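You operate a simulated robot arm through the tools that you are given. There is no shell and no other tool.

The job below is to be done with a simulated robot arm. You get a single attempt, and the scene is never put back.

## Task
Set the cooler on the pasted processor and tighten its four spring screws crosswise.
Fine: tighten them in opposite pairs, orange with cream and purple with pink.

Only the result counts: the job must be done as asked and must still hold three seconds after the hand-in. Knocking over, shifting, dropping, spilling or breaking anything else fails it.

## Robot
A 6-joint arm with a three-finger gripper, fixed in place. Base frame: the origin is on the floor under the middle of its stand, x ahead of it, y to its left, z up; the work surface is at about z = 0.741. Readings come in m, degrees, newtons and seconds.
It reaches about 1.213 m from its shoulder. Its first joint turns from -166.0 to 166.0 degrees. Payload 4.89 kg.
The tool frame sits at the grasp point between the pads (the TCP): z along the fingers, y along the line on which they close. The tips reach 0.03 m beyond it. The gripper opens to 0.164 m; its body begins 0.125 m behind the TCP.
Orientation is told as [roll, pitch, yaw] about the base's x, y, z axes, in that order, counted from this pose: with the fingers straight down and closing along the base's y, the tool's x points along the base's -x, its y along +y and its z along -z.

## Interface
- The arm moves only by the tool servo_tool. Its arguments are lists of equal length, an entry for each row: "dp": the shift along the tool's x, y, z in m, a list of three; "rot": the turn, a rotation vector about the tool's x, y, z in degrees, a list of three. In form: {"dp": [[x, y, z], ...], "rot": [[ax, ay, az], ...]}. A call has 1 to 20 rows; each row shifts and turns the commanded pose from where the row before left it, along the tool's axes as they then stand. "jaw" is the finger opening in m, from 0 to 0.164, set as the call begins (left out, the last holds). Rows are played at 5 a second. More than 0.05 m and 8.6 degrees between two rows, or a gripper value outside its range, and nothing of the call is played. Where a pose cannot be reached the arm comes as near as it can. A force on the tool above 40 N (or 10 N above the force at the start of the call, whichever is more), or a blocked arm, ends the call early, and 0.2 s more pass. The fingers move at their own pace (about 0.108 m/s each) and stop on an object; they squeeze with about 34 N. The grip force told is the motor's: it shows also when the fingers shut on nothing. Time passes only in rows, and 0.2 s behind the last, so rows that do not move let the fingers close. It gives the time, the measured TCP pose, the force on the tool (base axes), the opening and the grip force at its end, in the units of the frame above (readings bear some noise), with the torque about the TCP (base axes, N m) and any sound that the robot's microphone picked up, and new pictures: "pictures" is both (left out), scene, wrist or none.
- Cameras (640 x 400 px; columns grow to the right, rows downward): "scene" is fixed at [0.3998, -0.6514, 1.4997]; the picture's right is [0.84, -0.54, 0.00], its down [-0.32, -0.49, -0.81] and it looks along [0.44, 0.68, -0.58] (base axes); focal length 329 px, centre (320, 200). "wrist" rides on the gripper at [0.076, -0.002, -0.152] in the tool frame; the picture's right is [0.02, 1.00, 0.00], its down [-0.88, 0.02, -0.47] and it looks along [-0.47, 0.01, 0.88] (tool axes); focal length 247 px, centre (320, 200). There is no depth. A picture from a camera that has moved, and an enlarged one, comes with that camera's place and axes in the base frame and with its lens.
- slide_trunk(by): moves the trunk up (or, below 0, down) by that many m; the arm rides with it, the base frame stays. It gives what a move gives, with no picture.
- inspect(camera, box): a new picture of the part [left, top, right, bottom] of that camera's present view, enlarged. It takes no simulated time.
- sign_off(): hands the job in; it is judged then, once.

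Places have to be worked out from the pictures, the camera data and where the tool is seen. Open the gripper and draw the arm clear of the work before you hand the job in, unless the task says otherwise.

The tools are called after "Call:" as name(argument=value, ...) on one line, values as JSON. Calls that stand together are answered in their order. servo_tool: Moves the arm, as the interface text tells. Its arguments: {"type":"object","properties":{"dp":{"type":"array"},"rot":{"type":"array"},"jaw":{"type":"number"},"pictures":{"type":"string","enum":["both","scene","wrist","none"]}},"required":["dp","rot"]} The other tools are called the same way: slide_trunk (by) moves the trunk up or down; inspect (camera, box) takes an enlarged picture of a part of a camera's view; sign_off () hands the job in.

At the start:

```text
clock: 0.0
tcp_pos: [0.6559, 0.2368, 1.0582]
orientation: [0.0, 0.0, -0.1]
force: [-0.5, -0.1, 0.3]
ft_torque: [0.02, 0.02, -0.03]
gripper_width: 0.164
grasp_force: 0.0
trunk travel left (down, up): [-0.175, 0.215]
```

scene: 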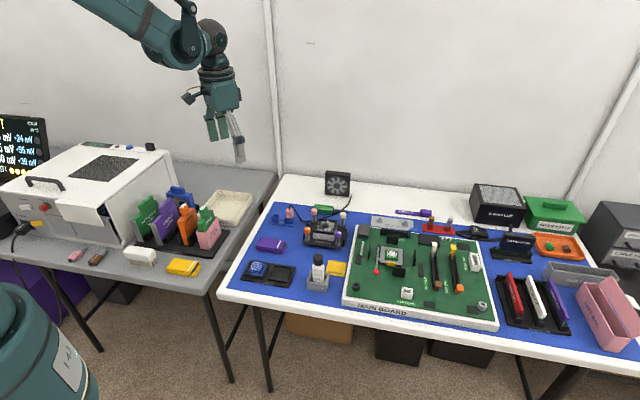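
wrist: 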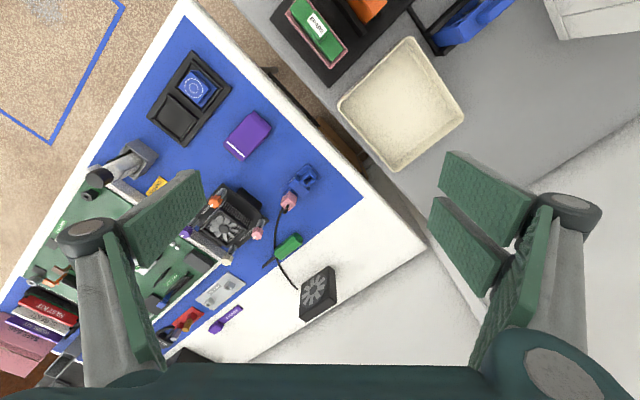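

I'll start by looking closely at the scene to locate the cooler, the processor and the tools.

Call:
inspect(camera="scene", box=[230, 170, 390, 310])

Call:
inspect(camera="scene", box=[340, 190, 500, 330])

Call:
inspect(camera="scene", box=[460, 180, 640, 350])

Call:
inspect(camera="scene", box=[0, 90, 260, 290])

Call:
inspect(camera="wrist", box=[120, 130, 360, 340])

```text
2.86 times, centred on (310, 240) of scene
camera zoom: at [0.3998, -0.6514, 1.4997], right [0.84, -0.54, 0.0], down [-0.32, -0.49, -0.81], along [0.44, 0.68, -0.58], focal length 941 px, centre (349, 86)
```

zoom: 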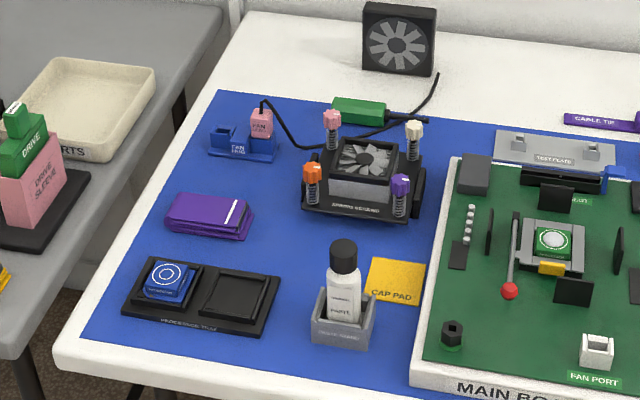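

```text
2.86 times, centred on (420, 260) of scene
camera zoom: at [0.3998, -0.6514, 1.4997], right [0.84, -0.54, 0.0], down [-0.32, -0.49, -0.81], along [0.44, 0.68, -0.58], focal length 941 px, centre (34, 29)
```

zoom: 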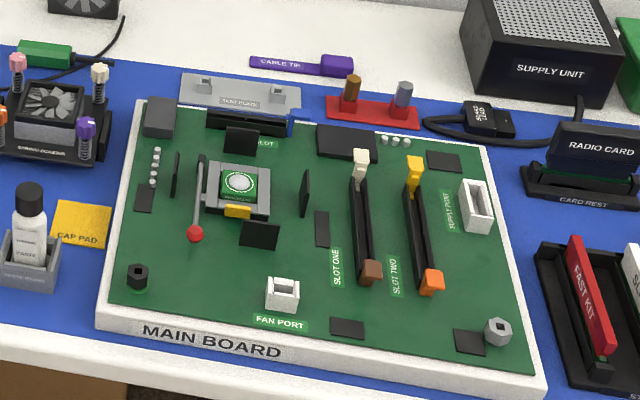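

```text
2.35 times, centred on (550, 265) of scene
camera zoom: at [0.3998, -0.6514, 1.4997], right [0.84, -0.54, 0.0], down [-0.32, -0.49, -0.81], along [0.44, 0.68, -0.58], focal length 775 px, centre (-221, 47)
```

zoom: 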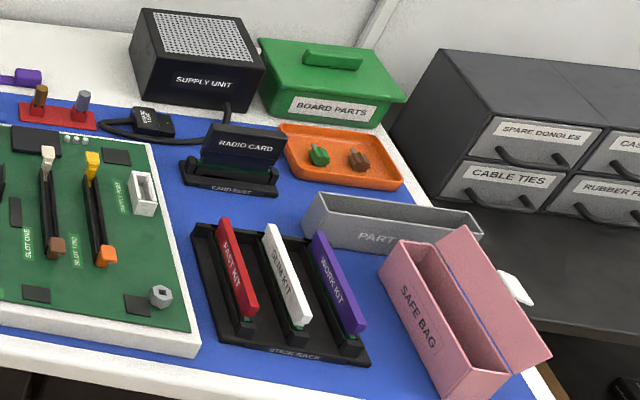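

```text
2.00 times, centred on (130, 190) of scene
camera zoom: at [0.3998, -0.6514, 1.4997], right [0.84, -0.54, 0.0], down [-0.32, -0.49, -0.81], along [0.44, 0.68, -0.58], focal length 659 px, centre (700, 220)
```

zoom: 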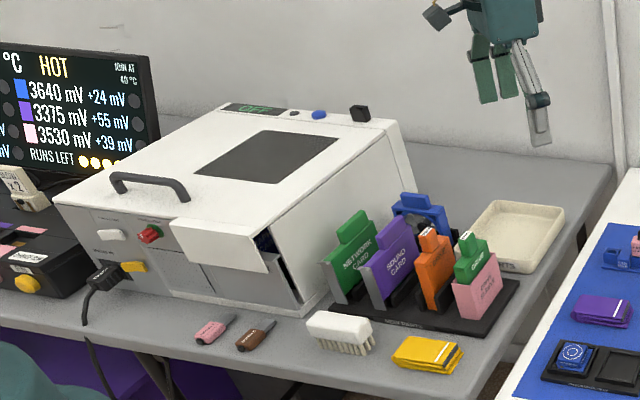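

```text
1.90 times, centred on (240, 235) of wrist
camera zoom: at [0.5786, 0.2348, 1.2107], right [-0.02, 1.0, 0.0], down [0.88, 0.02, 0.47], along [0.47, 0.01, -0.88], focal length 470 px, centre (472, 133)
```

zoom: 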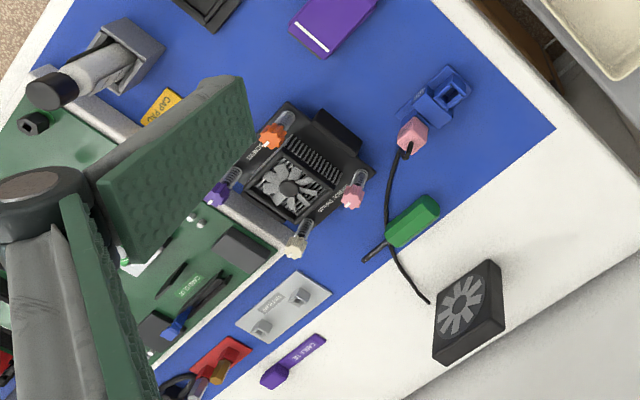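

I'll zoom further on the cooler, the socket and the green-handled tool.

Call:
inspect(camera="scene", box=[295, 190, 355, 230])

Call:
inspect(camera="scene", box=[300, 205, 350, 255])

Call:
inspect(camera="scene", box=[365, 225, 425, 285])

Call:
inspect(camera="wrist", box=[180, 170, 280, 270])

Call:
inspect(camera="wrist", box=[20, 220, 180, 340])

```text
10.00 times, centred on (325, 210) of scene
camera zoom: at [0.3998, -0.6514, 1.4997], right [0.84, -0.54, 0.0], down [-0.32, -0.49, -0.81], along [0.44, 0.68, -0.58], focal length 3293 px, centre (270, 100)
```

zoom: 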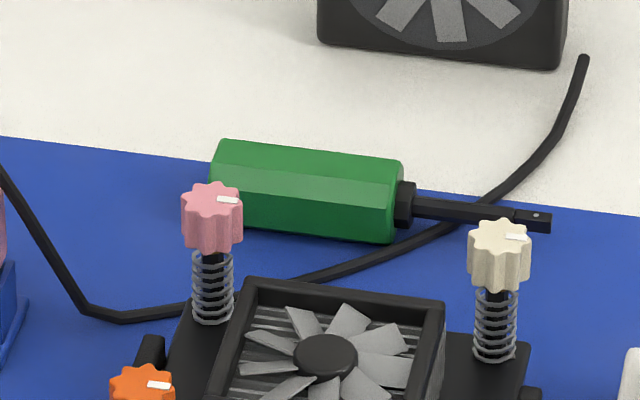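

```text
8.00 times, centred on (325, 230) of scene
camera zoom: at [0.3998, -0.6514, 1.4997], right [0.84, -0.54, 0.0], down [-0.32, -0.49, -0.81], along [0.44, 0.68, -0.58], focal length 2634 px, centre (280, -40)
```

zoom: 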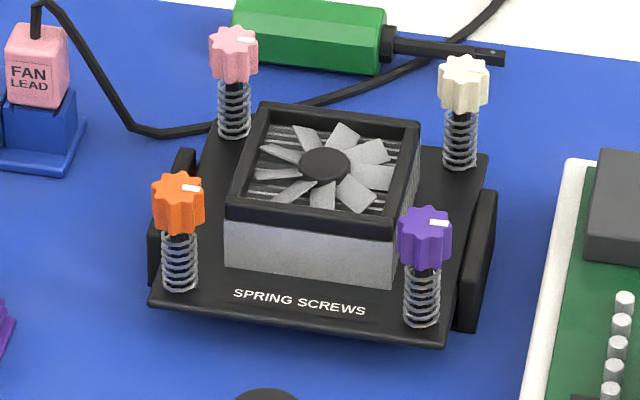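

```text
6.67 times, centred on (395, 255) of scene
camera zoom: at [0.3998, -0.6514, 1.4997], right [0.84, -0.54, 0.0], down [-0.32, -0.49, -0.81], along [0.44, 0.68, -0.58], focal length 2195 px, centre (-180, -167)
```

zoom: 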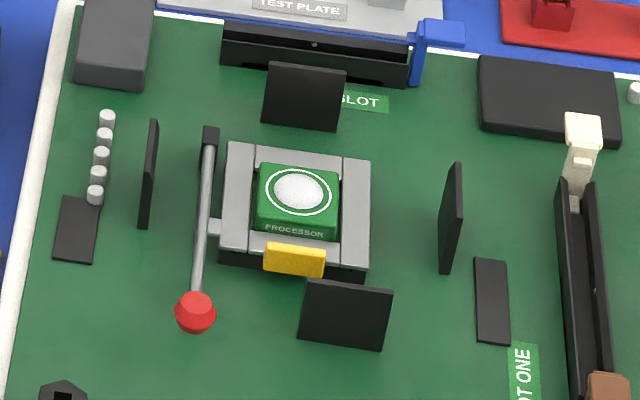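

```text
4.00 times, centred on (230, 220) of wrist
camera zoom: at [0.5786, 0.2348, 1.2107], right [-0.02, 1.0, 0.0], down [0.88, 0.02, 0.47], along [0.47, 0.01, -0.88], focal length 988 px, centre (680, 120)
```

zoom: 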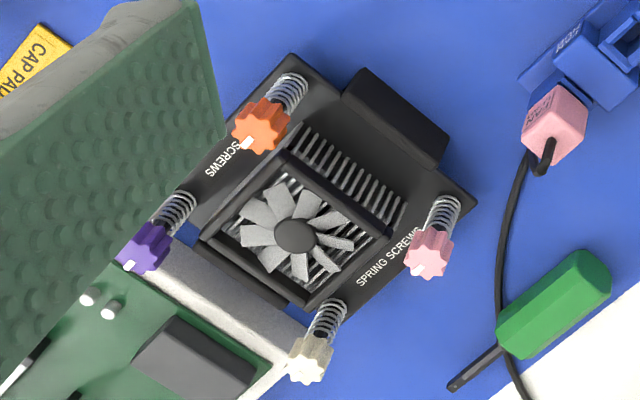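

```text
3.33 times, centred on (100, 280) of wrist
camera zoom: at [0.5786, 0.2348, 1.2107], right [-0.02, 1.0, 0.0], down [0.88, 0.02, 0.47], along [0.47, 0.01, -0.88], focal length 823 px, centre (1053, -67)
```

zoom: 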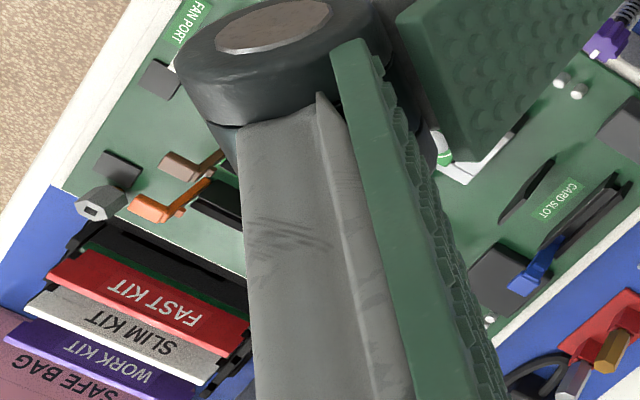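

The cooler (with four lobed thumb-screws: orange, pink, cream, purple) appears at about (0.856, 0.027) and the pasted processor at about (0.967, -0.170). I'll move the wrist camera above the cooler for a closer view.

Call:
servo_tool(dp=[[-0.01, -0.042, 0], [-0.01, -0.042, 0], [-0.01, -0.042, 0], [-0.01, -0.042, 0], [-0.01, -0.042, 0], [0, 0, 0]], rot=[[0, 0, 0], [0, 0, 0], [0, 0, 0], [0, 0, 0], [0, 0, 0], [0, 0, 0]], pictures="both")

```text
clock: 1.4
tcp_pos: [0.7061, 0.0274, 1.0583]
orientation: [0.1, -0.1, 0.1]
force: [0.5, 0.1, 0.2]
ft_torque: [-0.01, 0.02, 0.0]
gripper_width: 0.1639
grasp_force: 0.1
trunk travel left (down, up): [-0.175, 0.215]
camera wrist: at [0.6286, 0.0243, 1.21], right [-0.02, 1.0, 0.0], down [0.88, 0.02, 0.47], along [0.47, 0.01, -0.88], focal length 247 px, centre (320, 200)
```

scene: 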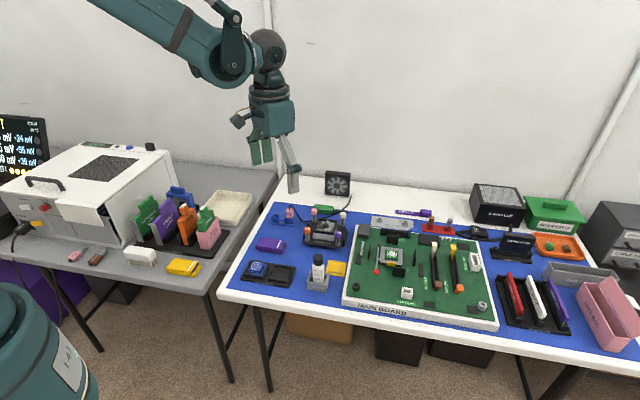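
wrist: 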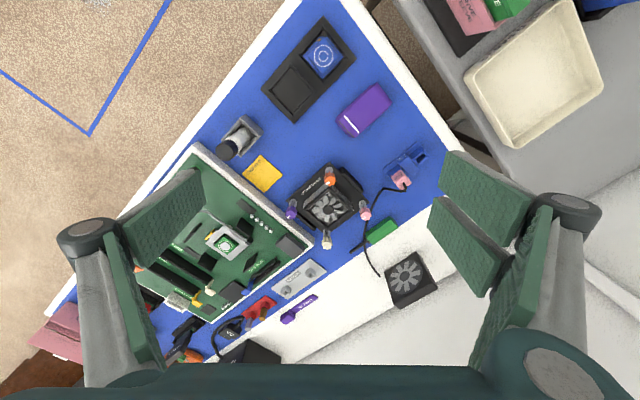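

Good view; zooming in on the cooler and the socket from this pose.

Call:
inspect(camera="wrist", box=[264, 150, 392, 270])

Call:
inspect(camera="wrist", box=[150, 180, 290, 320])

```text
3.33 times, centred on (328, 210) of wrist
camera zoom: at [0.6286, 0.0243, 1.21], right [-0.02, 1.0, 0.0], down [0.88, 0.02, 0.47], along [0.47, 0.01, -0.88], focal length 823 px, centre (293, 167)
```

zoom: 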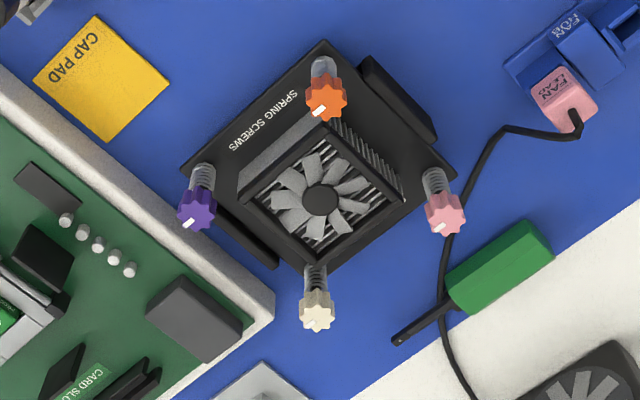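

```text
2.86 times, centred on (220, 250) of wrist
camera zoom: at [0.6286, 0.0243, 1.21], right [-0.02, 1.0, 0.0], down [0.88, 0.02, 0.47], along [0.47, 0.01, -0.88], focal length 706 px, centre (606, 57)
```

zoom: 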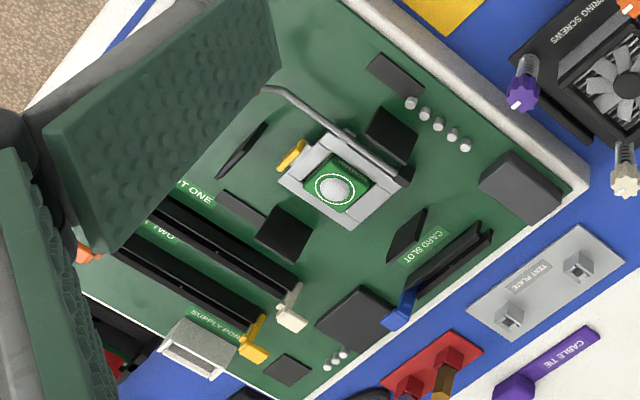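

The knobs triangulate to orange (.799,.046), cream (.940,.046), pink (.869,.116), purple (.870,-.025), all near z≈0.807, and the paste top is at about (.966,-.170,.791). I'll move over the socket for a closer look at its walls and height.

Call:
servo_tool(dp=[[-0.0283, -0.0328, 0.0133], [-0.0283, -0.0328, 0.0133], [-0.0283, -0.0328, 0.0133], [-0.0283, -0.0328, 0.0133], [-0.0283, -0.0328, 0.0133], [-0.0283, -0.0328, 0.0133], [0, 0, 0]], rot=[[0, 0, 0], [0, 0, 0], [0, 0, 0], [0, 0, 0], [0, 0, 0], [0, 0, 0], [0, 0, 0]], pictures="both")

Call:
inspect(camera="wrist", box=[200, 120, 440, 270])

```text
clock: 3.0
tcp_pos: [0.8759, -0.1705, 0.9782]
orientation: [0.1, -0.1, 0.1]
force: [0.8, -0.6, -0.2]
ft_torque: [0.05, 0.1, -0.01]
gripper_width: 0.1637
grasp_force: 0.1
trunk travel left (down, up): [-0.175, 0.215]
camera wrist: at [0.7986, -0.1727, 1.13], right [-0.02, 1.0, 0.0], down [0.88, 0.02, 0.47], along [0.47, 0.01, -0.88], focal length 247 px, centre (320, 200)
```

scene: 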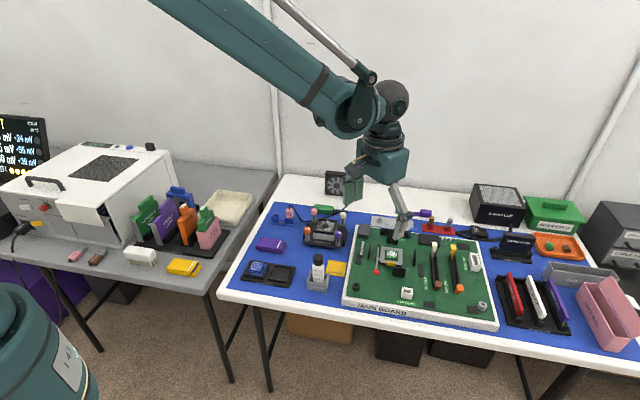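
wrist: 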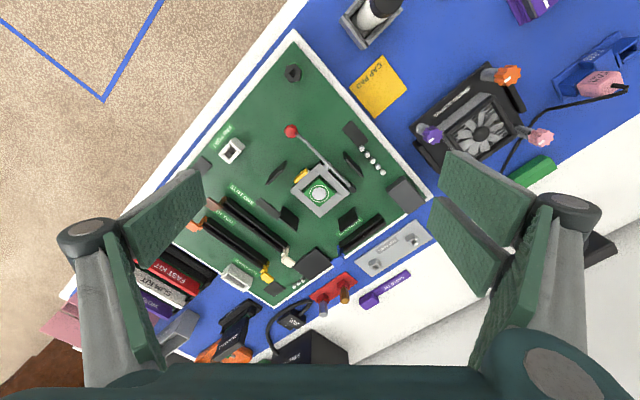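

```text
2.67 times, centred on (320, 195) of wrist
camera zoom: at [0.7986, -0.1727, 1.13], right [-0.02, 1.0, 0.0], down [0.88, 0.02, 0.47], along [0.47, 0.01, -0.88], focal length 659 px, centre (320, 213)
```

zoom: 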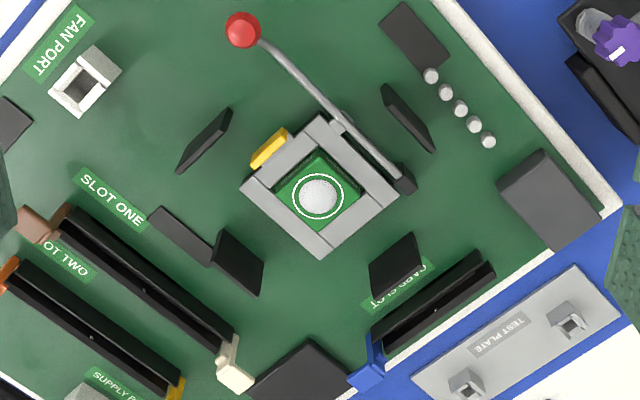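

The board and cooler both look rotated 45° in the base frame, with four guide walls about 64 mm from the processor's centre. I'll zoom the fixed camera in on the cooler's stand and the socket lever for finer measurements.

Call:
inspect(camera="scene", box=[303, 222, 351, 252])

Call:
inspect(camera="scene", box=[370, 234, 426, 279])

Call:
inspect(camera="wrist", box=[260, 150, 372, 220])

Call:
inspect(camera="wrist", box=[400, 50, 560, 190])

Call:
inspect(camera="wrist", box=[30, 130, 640, 400])

```text
13.33 times, centred on (327, 237) of scene
camera zoom: at [0.3998, -0.6514, 1.4997], right [0.84, -0.54, 0.0], down [-0.32, -0.49, -0.81], along [0.44, 0.68, -0.58], focal length 4390 px, centre (227, -293)
```

zoom: 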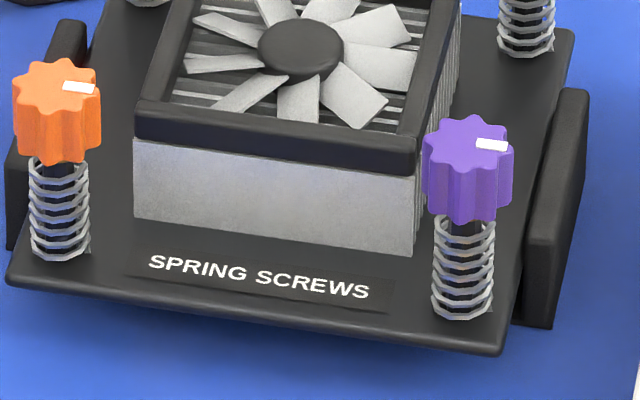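

```text
8.89 times, centred on (398, 256) of scene
camera zoom: at [0.3998, -0.6514, 1.4997], right [0.84, -0.54, 0.0], down [-0.32, -0.49, -0.81], along [0.44, 0.68, -0.58], focal length 2927 px, centre (-373, -302)
```

zoom: 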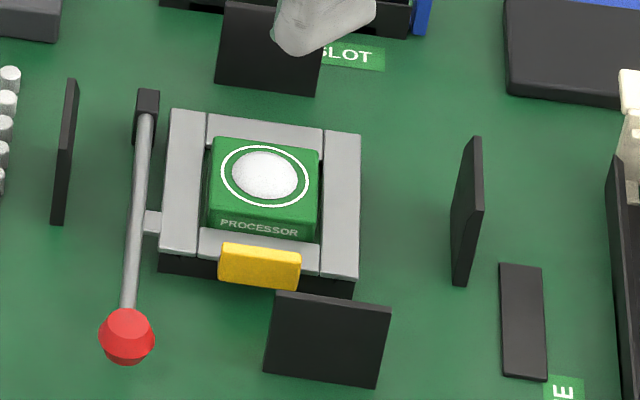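

```text
5.71 times, centred on (316, 185) of wrist
camera zoom: at [0.7986, -0.1727, 1.13], right [-0.02, 1.0, 0.0], down [0.88, 0.02, 0.47], along [0.47, 0.01, -0.88], focal length 1411 px, centre (343, 286)
```

zoom: 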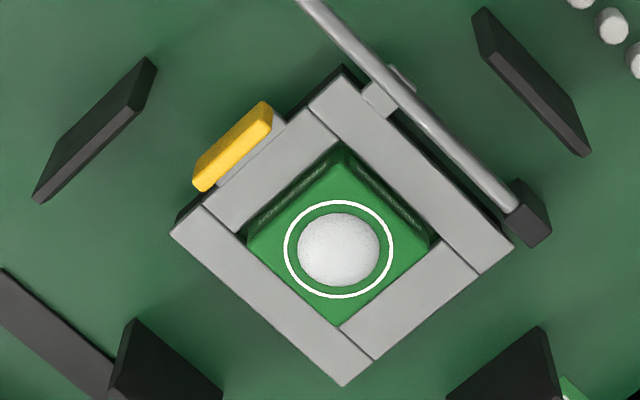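

```text
2.86 times, centred on (480, 120) of wrist
camera zoom: at [0.7986, -0.1727, 1.13], right [-0.02, 1.0, 0.0], down [0.88, 0.02, 0.47], along [0.47, 0.01, -0.88], focal length 706 px, centre (-137, 429)
```

zoom: 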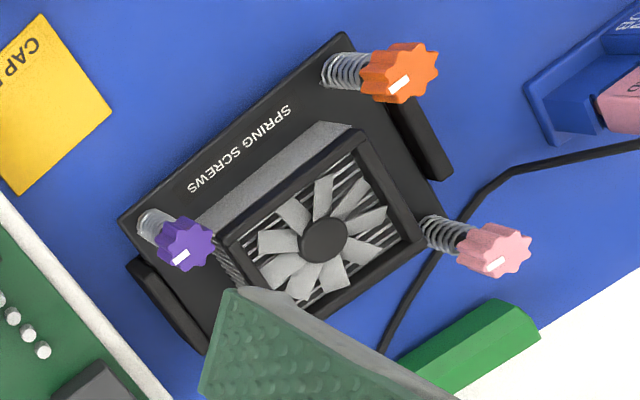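

```text
1.05 times, centred on (335, 265) of wrist (not enlarged: the box is as wide or as high as the picture)
camera zoom: at [0.7986, -0.1727, 1.13], right [-0.02, 1.0, 0.0], down [0.88, 0.02, 0.47], along [0.47, 0.01, -0.88], focal length 259 px, centre (304, 132)
```

zoom: 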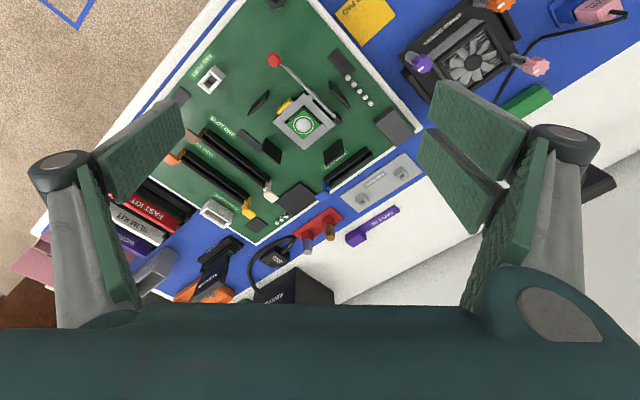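

The lever looks latched and the heatsink is roughly 70 mm square. Before gripping anything, I'll set the fingers to 0.07 m in free air to see what shape they take.

Call:
servo_tool(dp=[[0, 0, 0], [0, 0, 0], [0, 0, 0], [0, 0, 0]], rot=[[0, 0, 0], [0, 0, 0], [0, 0, 0], [0, 0, 0]], jaw=0.07, pictures="wrist")

Call:
inspect(camera="scene", box=[335, 120, 431, 250])

Call:
servo_tool(dp=[[0, 0, 0], [0, 0, 0], [0, 0, 0], [0, 0, 0]], rot=[[0, 0, 0], [0, 0, 0], [0, 0, 0], [0, 0, 0]], jaw=0.022, pictures="wrist")

Call:
inspect(camera="scene", box=[335, 120, 431, 250])

```text
clock: 4.0
tcp_pos: [0.8753, -0.1699, 0.9795]
orientation: [0.0, 0.0, 0.0]
force: [0.2, 0.1, -0.8]
ft_torque: [-0.01, 0.0, -0.02]
gripper_width: 0.0702
grasp_force: 0.0
trunk travel left (down, up): [-0.175, 0.215]
camera wrist: at [0.798, -0.172, 1.1305], right [-0.02, 1.0, 0.0], down [0.88, 0.02, 0.47], along [0.47, 0.01, -0.88], focal length 247 px, centre (320, 200)
```

wrist: 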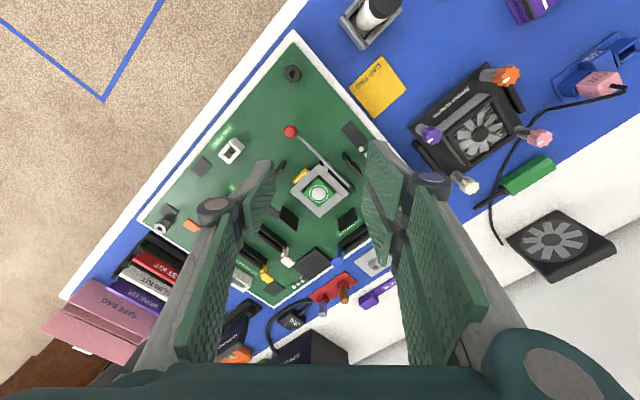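

```text
3.08 times, centred on (383, 185) of scene
camera zoom: at [0.3998, -0.6514, 1.4997], right [0.84, -0.54, 0.0], down [-0.32, -0.49, -0.81], along [0.44, 0.68, -0.58], focal length 1013 px, centre (126, 246)
```

zoom: 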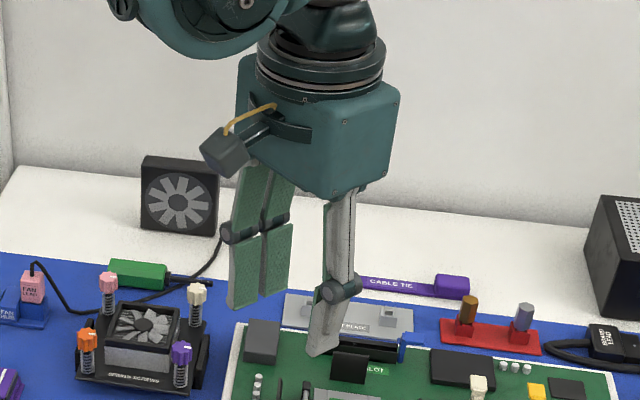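

```text
clock: 5.0
tcp_pos: [0.8753, -0.1704, 0.9791]
orientation: [0.0, 0.0, 0.0]
force: [0.6, 0.1, 0.2]
ft_torque: [-0.01, -0.01, 0.01]
gripper_width: 0.0218
grasp_force: 0.1
trunk travel left (down, up): [-0.175, 0.215]
camera wrist: at [0.798, -0.172, 1.1305], right [-0.02, 1.0, 0.0], down [0.88, 0.02, 0.47], along [0.47, 0.01, -0.88], focal length 247 px, centre (320, 200)
```

wrist: 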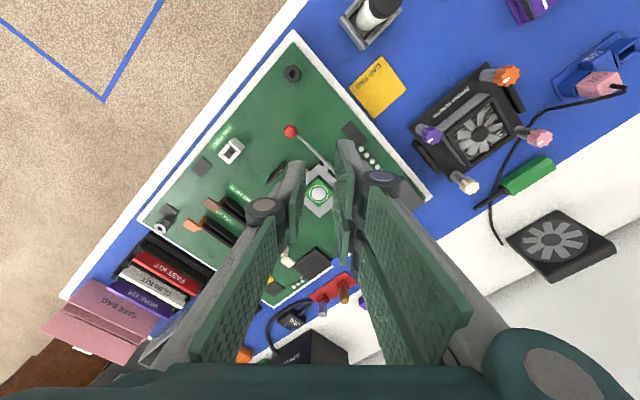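

```text
3.08 times, centred on (383, 185) of scene
camera zoom: at [0.3998, -0.6514, 1.4997], right [0.84, -0.54, 0.0], down [-0.32, -0.49, -0.81], along [0.44, 0.68, -0.58], focal length 1013 px, centre (126, 246)
```

zoom: 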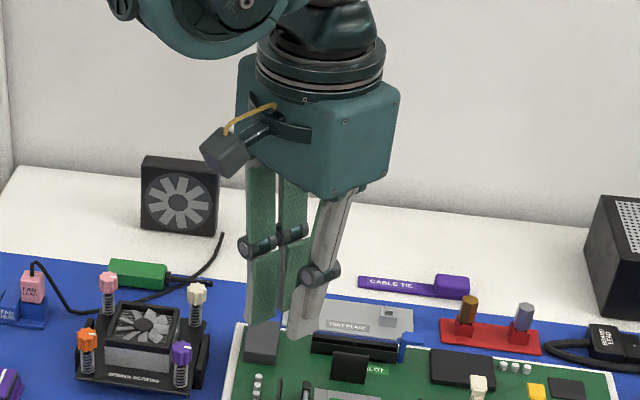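

The distal pads stay roughly parallel when closed: one thumb on the -y side, a pair of fingers on the +y side. I'll zoom in to measure pad widths.

Call:
inspect(camera="wrist", box=[240, 120, 400, 280])

Call:
inspect(camera="scene", box=[365, 190, 405, 235])

```text
2.50 times, centred on (320, 200) of wrist
camera zoom: at [0.798, -0.172, 1.1305], right [-0.02, 1.0, 0.0], down [0.88, 0.02, 0.47], along [0.47, 0.01, -0.88], focal length 617 px, centre (320, 200)
```

zoom: 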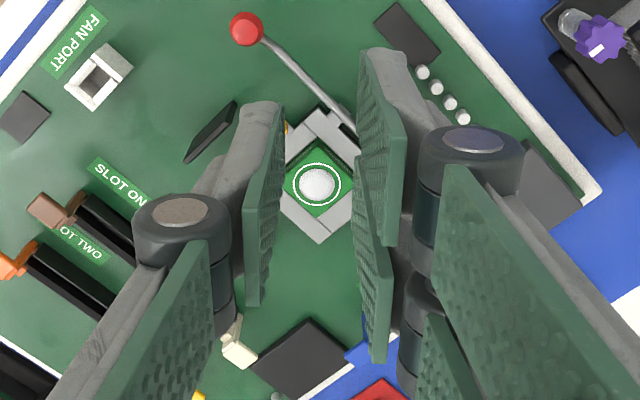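

```text
8.89 times, centred on (385, 212) of scene
camera zoom: at [0.3998, -0.6514, 1.4997], right [0.84, -0.54, 0.0], down [-0.32, -0.49, -0.81], along [0.44, 0.68, -0.58], focal length 2927 px, centre (-258, 89)
```

zoom: 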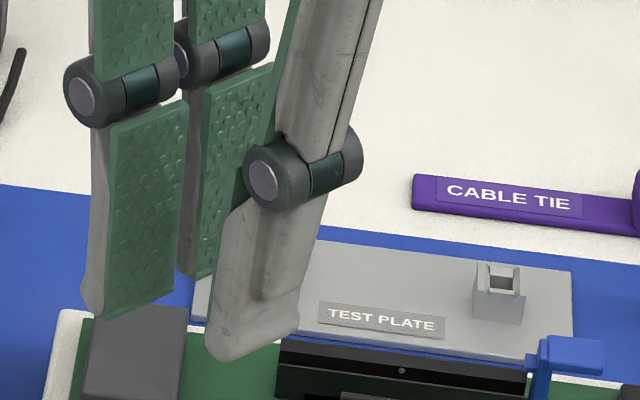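

Pads are about 25 mm wide with a small gap between the paired fingers, so they fit between the knobs. I'll turn the tool to yaw -45° (closing front-to-back on the heatsink's flat faces) and hover over the cooler.

Call:
servo_tool(dp=[[0, 0, 0], [0, 0, 0], [0, 0, 0], [0, 0, 0], [0, 0, 0], [0, 0, 0], [0.0313, 0.0298, 0], [0.0313, 0.0298, 0], [0.0313, 0.0298, 0], [0.0313, 0.0298, 0], [0.0313, 0.0298, 0], [0, 0, 0.045], [0, 0, 0]], rot=[[0, 0, 7.5], [0, 0, 7.5], [0, 0, 7.5], [0, 0, 7.5], [0, 0, 7.5], [0, 0, 7.5], [0, 0, 0], [0, 0, 0], [0, 0, 0], [0, 0, 0], [0, 0, 0], [0, 0, 0], [0, 0, 0]], jaw=0.11, pictures="both")

Call:
inspect(camera="wrist", box=[220, 70, 420, 195])

```text
clock: 7.8
tcp_pos: [0.8703, 0.0484, 0.9327]
orientation: [0.1, 0.0, -44.9]
force: [0.0, -0.5, 0.3]
ft_torque: [-0.04, -0.05, -0.01]
gripper_width: 0.1098
grasp_force: 0.1
trunk travel left (down, up): [-0.175, 0.215]
camera wrist: at [0.8144, 0.0996, 1.0849], right [0.69, 0.72, 0.0], down [0.64, -0.61, 0.47], along [0.34, -0.33, -0.88], focal length 247 px, centre (320, 200)
```

scene: 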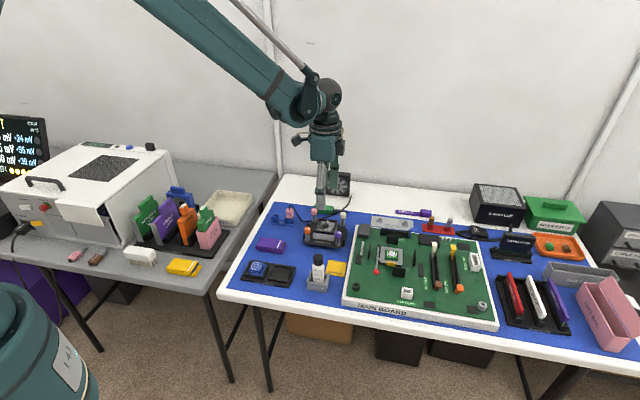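
wrist: 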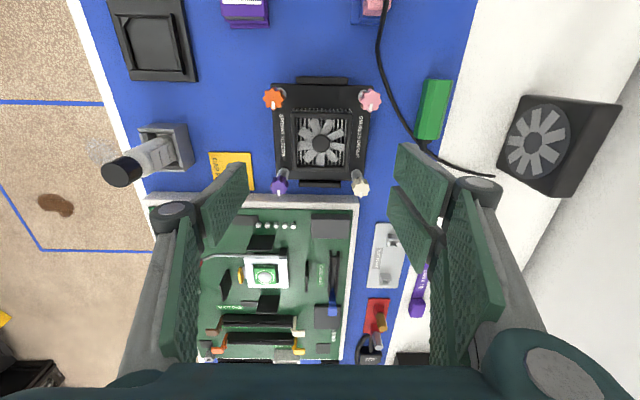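

```text
3.20 times, centred on (320, 132) of wrist
camera zoom: at [0.8144, 0.0996, 1.0849], right [0.69, 0.72, 0.0], down [0.64, -0.61, 0.47], along [0.34, -0.33, -0.88], focal length 790 px, centre (320, 416)
```

zoom: 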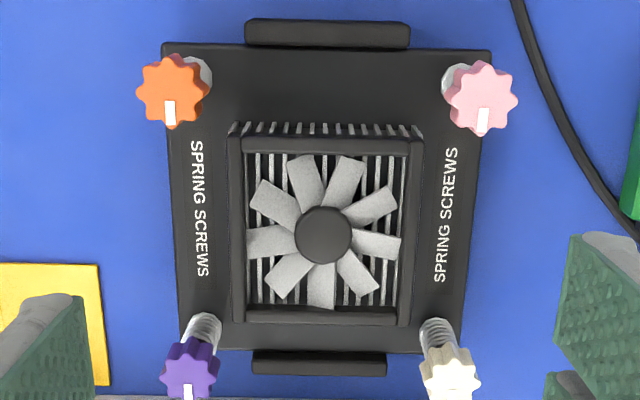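

The tool is centred over the cooler within 2 mm and the yaw matches. I'll descend to finger-tip height ~0.775 with the jaw at 0.11, then look before closing.

Call:
servo_tool(dp=[[-0.0016, 0.0006, 0.03], [0, 0, 0.03], [0, 0, 0.03], [0, 0, 0.02], [0, 0, 0.015], [0, 0, 0]], rot=[[0, 0, 0], [0, 0, 0], [0, 0, 0], [0, 0, 0], [0, 0, 0], [0, 0, 0]], pictures="both")

Call:
inspect(camera="scene", box=[293, 190, 357, 260])

```text
clock: 9.2
tcp_pos: [0.8718, 0.0444, 0.8087]
orientation: [0.0, 0.0, -45.0]
force: [0.2, 0.1, -0.2]
ft_torque: [0.01, 0.04, 0.02]
gripper_width: 0.1102
grasp_force: 0.1
trunk travel left (down, up): [-0.175, 0.215]
camera wrist: at [0.8166, 0.0974, 0.9605], right [0.69, 0.72, 0.0], down [0.64, -0.61, 0.47], along [0.34, -0.33, -0.88], focal length 247 px, centre (320, 200)
```

scene: 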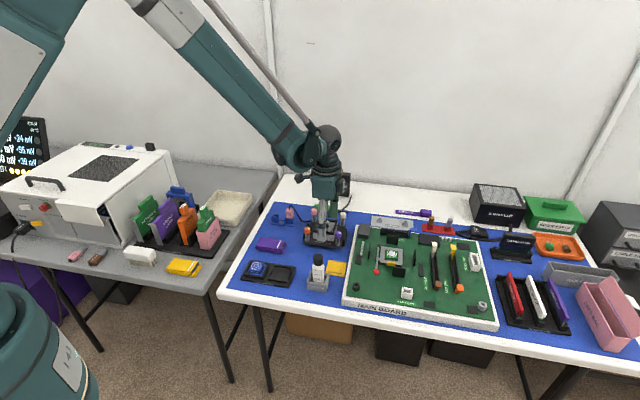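
wrist: 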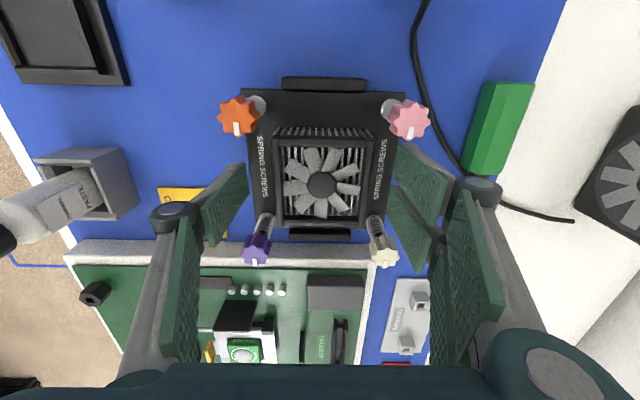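

```text
5.71 times, centred on (325, 225) of scene
camera zoom: at [0.3998, -0.6514, 1.4997], right [0.84, -0.54, 0.0], down [-0.32, -0.49, -0.81], along [0.44, 0.68, -0.58], focal length 1882 px, centre (291, 57)
```

zoom: 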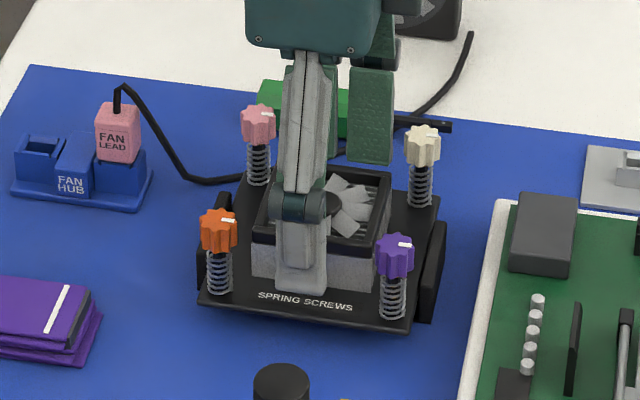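

I'm at tip height ~0.779 with the heatsink between the fingers. I'll zoom in to check the thumb and the finger pair clear the knobs before closing.

Call:
inspect(camera="scene", box=[305, 212, 345, 247])

Call:
inspect(camera="wrist", box=[190, 80, 450, 270])

```text
11.43 times, centred on (325, 230) of scene
camera zoom: at [0.3998, -0.6514, 1.4997], right [0.84, -0.54, 0.0], down [-0.32, -0.49, -0.81], along [0.44, 0.68, -0.58], focal length 3763 px, centre (263, -137)
```

zoom: 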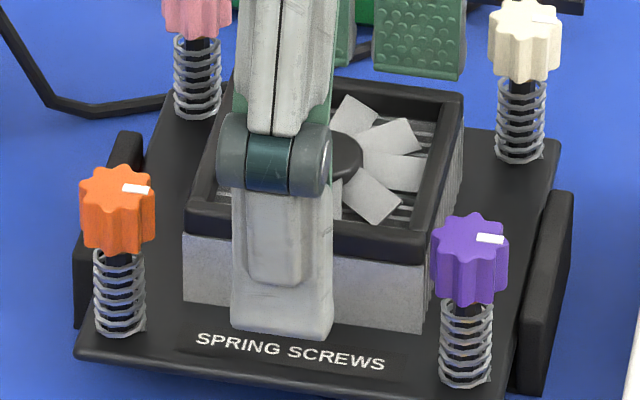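

```text
2.11 times, centred on (320, 175) of wrist
camera zoom: at [0.8166, 0.0974, 0.9605], right [0.69, 0.72, 0.0], down [0.64, -0.61, 0.47], along [0.34, -0.33, -0.88], focal length 520 px, centre (320, 253)
```

zoom: 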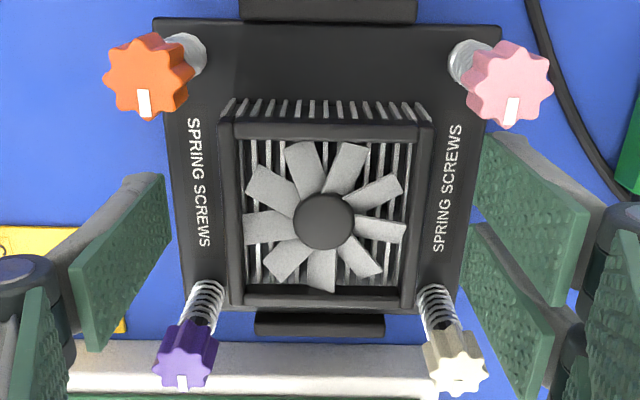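

Clearances look good: finger pair spans ±29 mm versus knob inner edges at ±39 mm. I'll drop 6 mm more, adjust 1 mm, and close on the heatsink.

Call:
servo_tool(dp=[[-0.0012, 0.0005, 0.006], [0, 0, 0]], rot=[[0, 0, 0], [0, 0, 0]], pictures="none")

Call:
servo_tool(dp=[[0, 0, 0], [0, 0, 0], [0, 0, 0], [0, 0, 0], [0, 0, 0]], rot=[[0, 0, 0], [0, 0, 0], [0, 0, 0], [0, 0, 0], [0, 0, 0]], jaw=0.03, pictures="both")

Call:
inspect(camera="scene", box=[305, 212, 345, 247])

```text
clock: 9.8
tcp_pos: [0.8733, 0.0447, 0.8038]
orientation: [0.0, 0.0, -44.9]
force: [-1.4, 0.1, 0.6]
ft_torque: [0.01, -0.01, 0.0]
gripper_width: 0.1098
grasp_force: 0.0
trunk travel left (down, up): [-0.175, 0.215]
```

```text
clock: 11.0
tcp_pos: [0.8736, 0.0459, 0.8034]
orientation: [0.0, 0.1, -45.0]
force: [15.1, 9.7, 8.3]
ft_torque: [0.53, -0.53, -0.18]
gripper_width: 0.0694
grasp_force: 34.2
trunk travel left (down, up): [-0.175, 0.215]
camera wrist: at [0.8178, 0.0974, 0.955], right [0.69, 0.72, 0.0], down [0.64, -0.61, 0.47], along [0.34, -0.33, -0.88], focal length 247 px, centre (320, 200)
```

scene: 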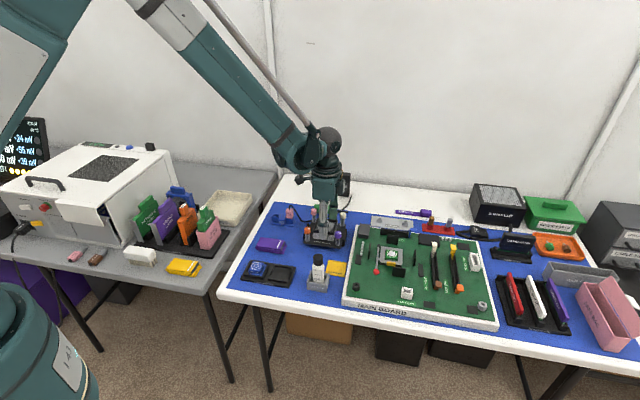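
wrist: 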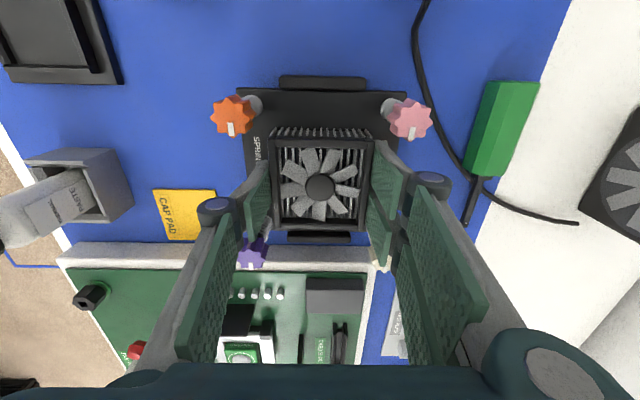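

```text
11.43 times, centred on (325, 230) of scene
camera zoom: at [0.3998, -0.6514, 1.4997], right [0.84, -0.54, 0.0], down [-0.32, -0.49, -0.81], along [0.44, 0.68, -0.58], focal length 3763 px, centre (263, -137)
```

zoom: 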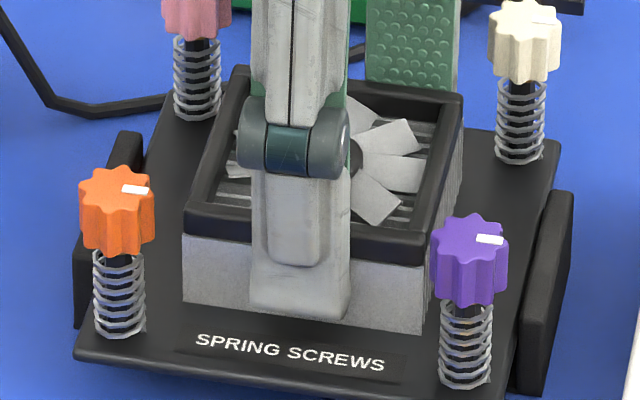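

Gripped at 0.0694 m with 34 N; the side reading (15, 10 N) shows the tool sits slightly off in +v, so I'll ease it that way by 1.5 mm before lifting.

Call:
servo_tool(dp=[[0, 0.0015, 0], [0, 0, 0]], rot=[[0, 0, 0], [0, 0, 0]], pictures="none")

```text
clock: 11.6
tcp_pos: [0.8733, 0.0459, 0.8031]
orientation: [0.0, 0.0, -45.0]
force: [3.4, -3.3, 5.1]
ft_torque: [0.05, -0.2, 0.37]
gripper_width: 0.0693
grasp_force: 34.3
trunk travel left (down, up): [-0.175, 0.215]
```

Side load is relaxed now. I'll lift a little and check that the cooler comes cleanly off its stand.

Call:
servo_tool(dp=[[0, 0, -0.005], [0, 0, -0.01], [0, 0, -0.015], [0, 0, 0]], rot=[[0, 0, 0], [0, 0, 0], [0, 0, 0], [0, 0, 0]], pictures="both")

Call:
inspect(camera="scene", box=[293, 195, 357, 255])

```text
clock: 12.6
tcp_pos: [0.8747, 0.0467, 0.8337]
orientation: [0.0, 0.0, -45.0]
force: [-0.2, 0.3, -3.5]
ft_torque: [-0.02, -0.06, -0.02]
gripper_width: 0.0694
grasp_force: 34.3
trunk travel left (down, up): [-0.175, 0.215]
camera wrist: at [0.8185, 0.0986, 0.985], right [0.69, 0.72, 0.0], down [0.64, -0.61, 0.47], along [0.34, -0.33, -0.88], focal length 247 px, centre (320, 200)
```

scene: 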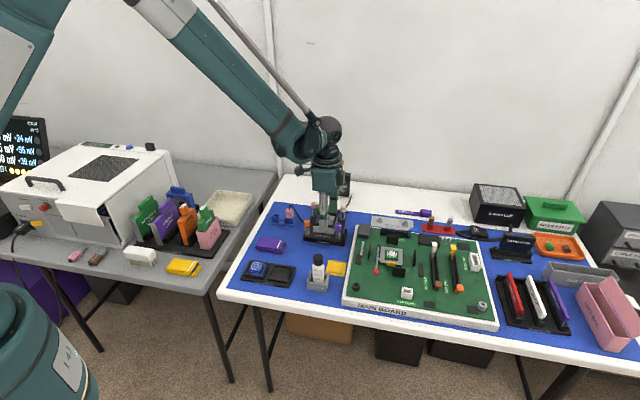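
wrist: 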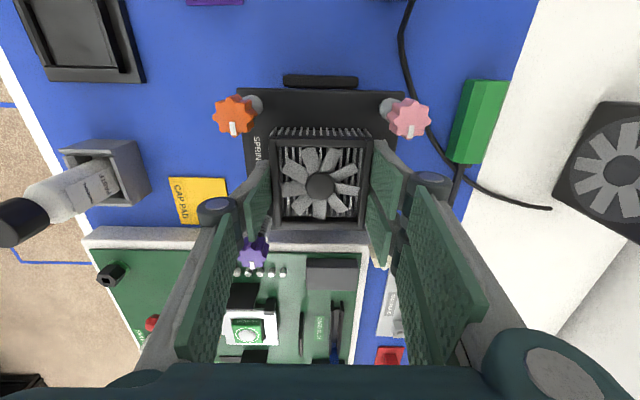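

```text
6.67 times, centred on (325, 225) of scene
camera zoom: at [0.3998, -0.6514, 1.4997], right [0.84, -0.54, 0.0], down [-0.32, -0.49, -0.81], along [0.44, 0.68, -0.58], focal length 2195 px, centre (287, 33)
```

zoom: 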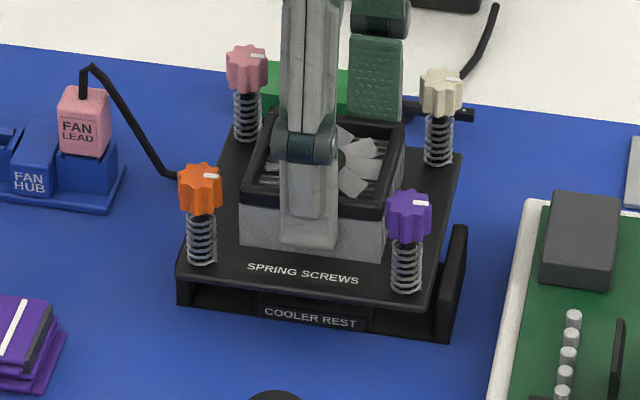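

The cooler is lifted level (about 0.35 kg). I'll raise it to TCP z≈0.92 and carry it over the socket.

Call:
servo_tool(dp=[[0, 0, -0.03], [0, 0, -0.03], [0, 0, -0.026], [-0.0272, -0.0109, 0], [-0.0272, -0.0109, 0], [-0.0272, -0.0109, 0], [-0.0272, -0.0109, 0], [-0.0272, -0.0109, 0], [-0.0272, -0.0109, 0], [-0.0272, -0.0109, 0], [-0.0272, -0.0109, 0], [0, 0, 0], [0, 0, 0]], rot=[[0, 0, 0], [0, 0, 0], [0, 0, 0], [0, 0, 0], [0, 0, 0], [0, 0, 0], [0, 0, 0], [0, 0, 0], [0, 0, 0], [0, 0, 0], [0, 0, 0], [0, 0, 0], [0, 0, 0]], pictures="both")

Call:
inspect(camera="scene", box=[350, 170, 446, 290])

Call:
inspect(camera="wrist", box=[190, 60, 450, 270])

```text
clock: 15.4
tcp_pos: [0.9656, -0.1677, 0.9189]
orientation: [0.0, 0.0, -44.9]
force: [-0.1, 0.4, -4.6]
ft_torque: [0.03, 0.02, 0.0]
gripper_width: 0.0697
grasp_force: 33.3
trunk travel left (down, up): [-0.175, 0.215]
camera wrist: at [0.9106, -0.1168, 1.0705], right [0.69, 0.72, 0.0], down [0.64, -0.61, 0.47], along [0.34, -0.33, -0.88], focal length 247 px, centre (320, 200)
```

scene: 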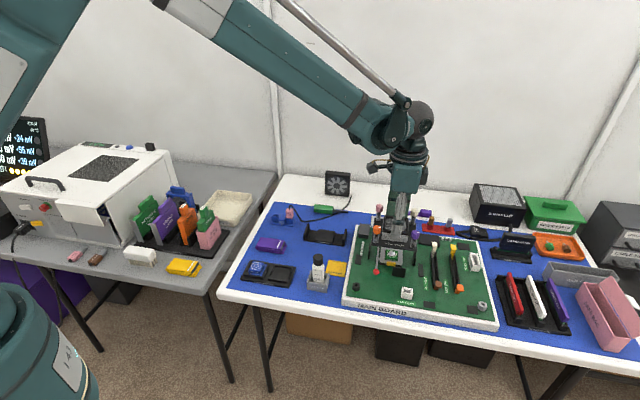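
wrist: 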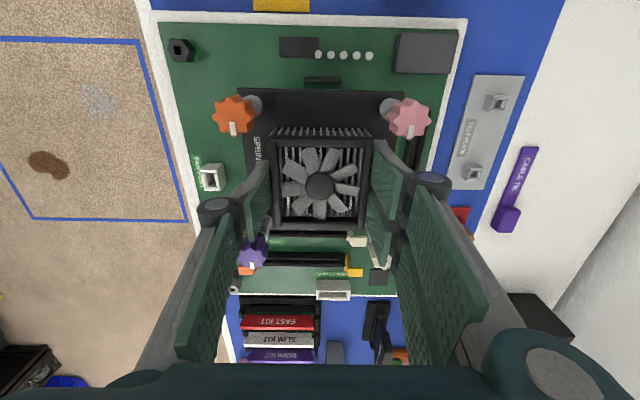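

```text
3.33 times, centred on (398, 230) of scene
camera zoom: at [0.3998, -0.6514, 1.4997], right [0.84, -0.54, 0.0], down [-0.32, -0.49, -0.81], along [0.44, 0.68, -0.58], focal length 1098 px, centre (60, 100)
```

zoom: 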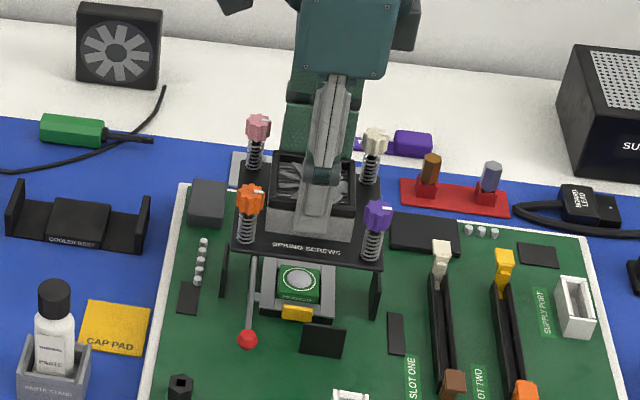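

```text
1.90 times, centred on (320, 165) of wrist
camera zoom: at [0.9106, -0.1168, 1.0705], right [0.69, 0.72, 0.0], down [0.64, -0.61, 0.47], along [0.34, -0.33, -0.88], focal length 470 px, centre (320, 267)
```

zoom: 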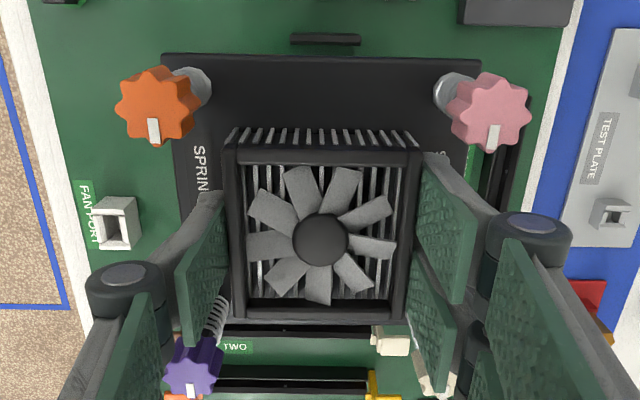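

The cooler is over the socket. I'll lower it to just above the guide walls (~25 mm margin) and zoom from both cameras to check alignment.

Call:
servo_tool(dp=[[-0.0015, 0.001, 0.015], [0, 0, 0.014], [0, 0, 0]], rot=[[0, 0, 0], [0, 0, 0], [0, 0, 0]], pictures="none")

Call:
inspect(camera="scene", box=[362, 215, 426, 285])

Call:
inspect(camera="wrist", box=[230, 70, 410, 130])

Call:
inspect(camera="wrist", box=[230, 180, 410, 290])

```text
clock: 16.2
tcp_pos: [0.9674, -0.1685, 0.8906]
orientation: [0.0, -0.1, -45.0]
force: [-0.1, 0.3, -4.9]
ft_torque: [-0.01, 0.01, 0.02]
gripper_width: 0.0694
grasp_force: 33.9
trunk travel left (down, up): [-0.175, 0.215]
```

```text
5.71 times, centred on (394, 250) of scene
camera zoom: at [0.3998, -0.6514, 1.4997], right [0.84, -0.54, 0.0], down [-0.32, -0.49, -0.81], along [0.44, 0.68, -0.58], focal length 1882 px, centre (-103, -86)
```

zoom: 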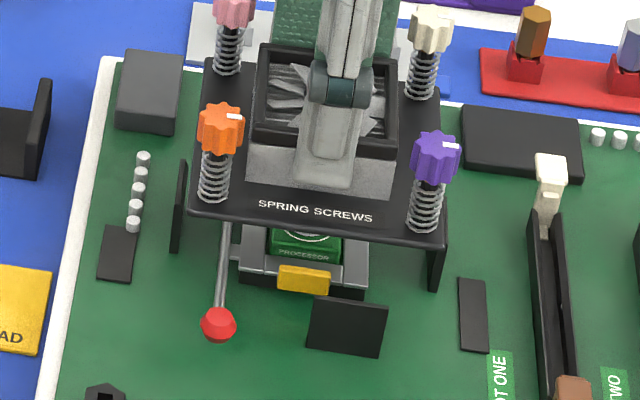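

```text
3.56 times, centred on (320, 100) of wrist
camera zoom: at [0.9126, -0.117, 1.0419], right [0.69, 0.72, 0.0], down [0.64, -0.61, 0.47], along [0.34, -0.33, -0.88], focal length 878 px, centre (320, 556)
```

zoom: 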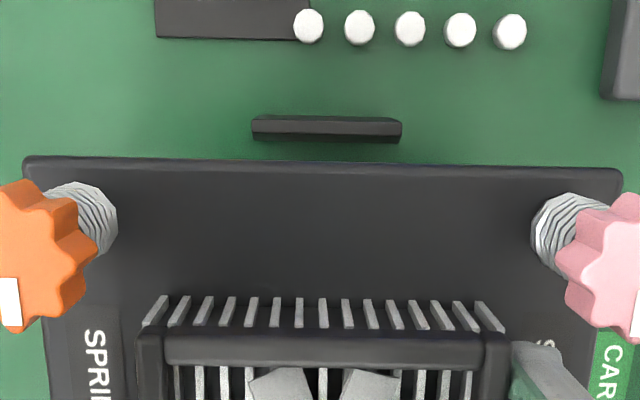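

```text
3.56 times, centred on (320, 235) of wrist
camera zoom: at [0.9126, -0.117, 1.0419], right [0.69, 0.72, 0.0], down [0.64, -0.61, 0.47], along [0.34, -0.33, -0.88], focal length 878 px, centre (320, 76)
```

zoom: 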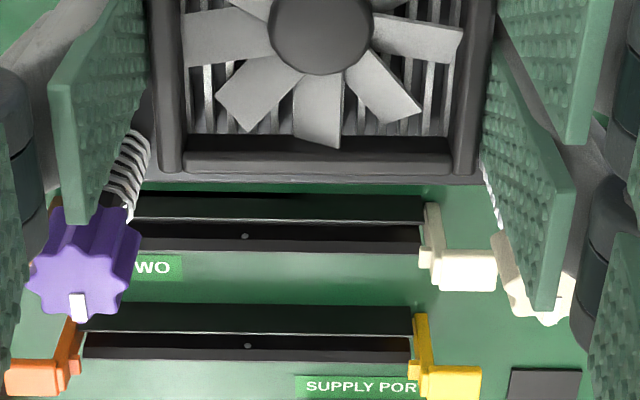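

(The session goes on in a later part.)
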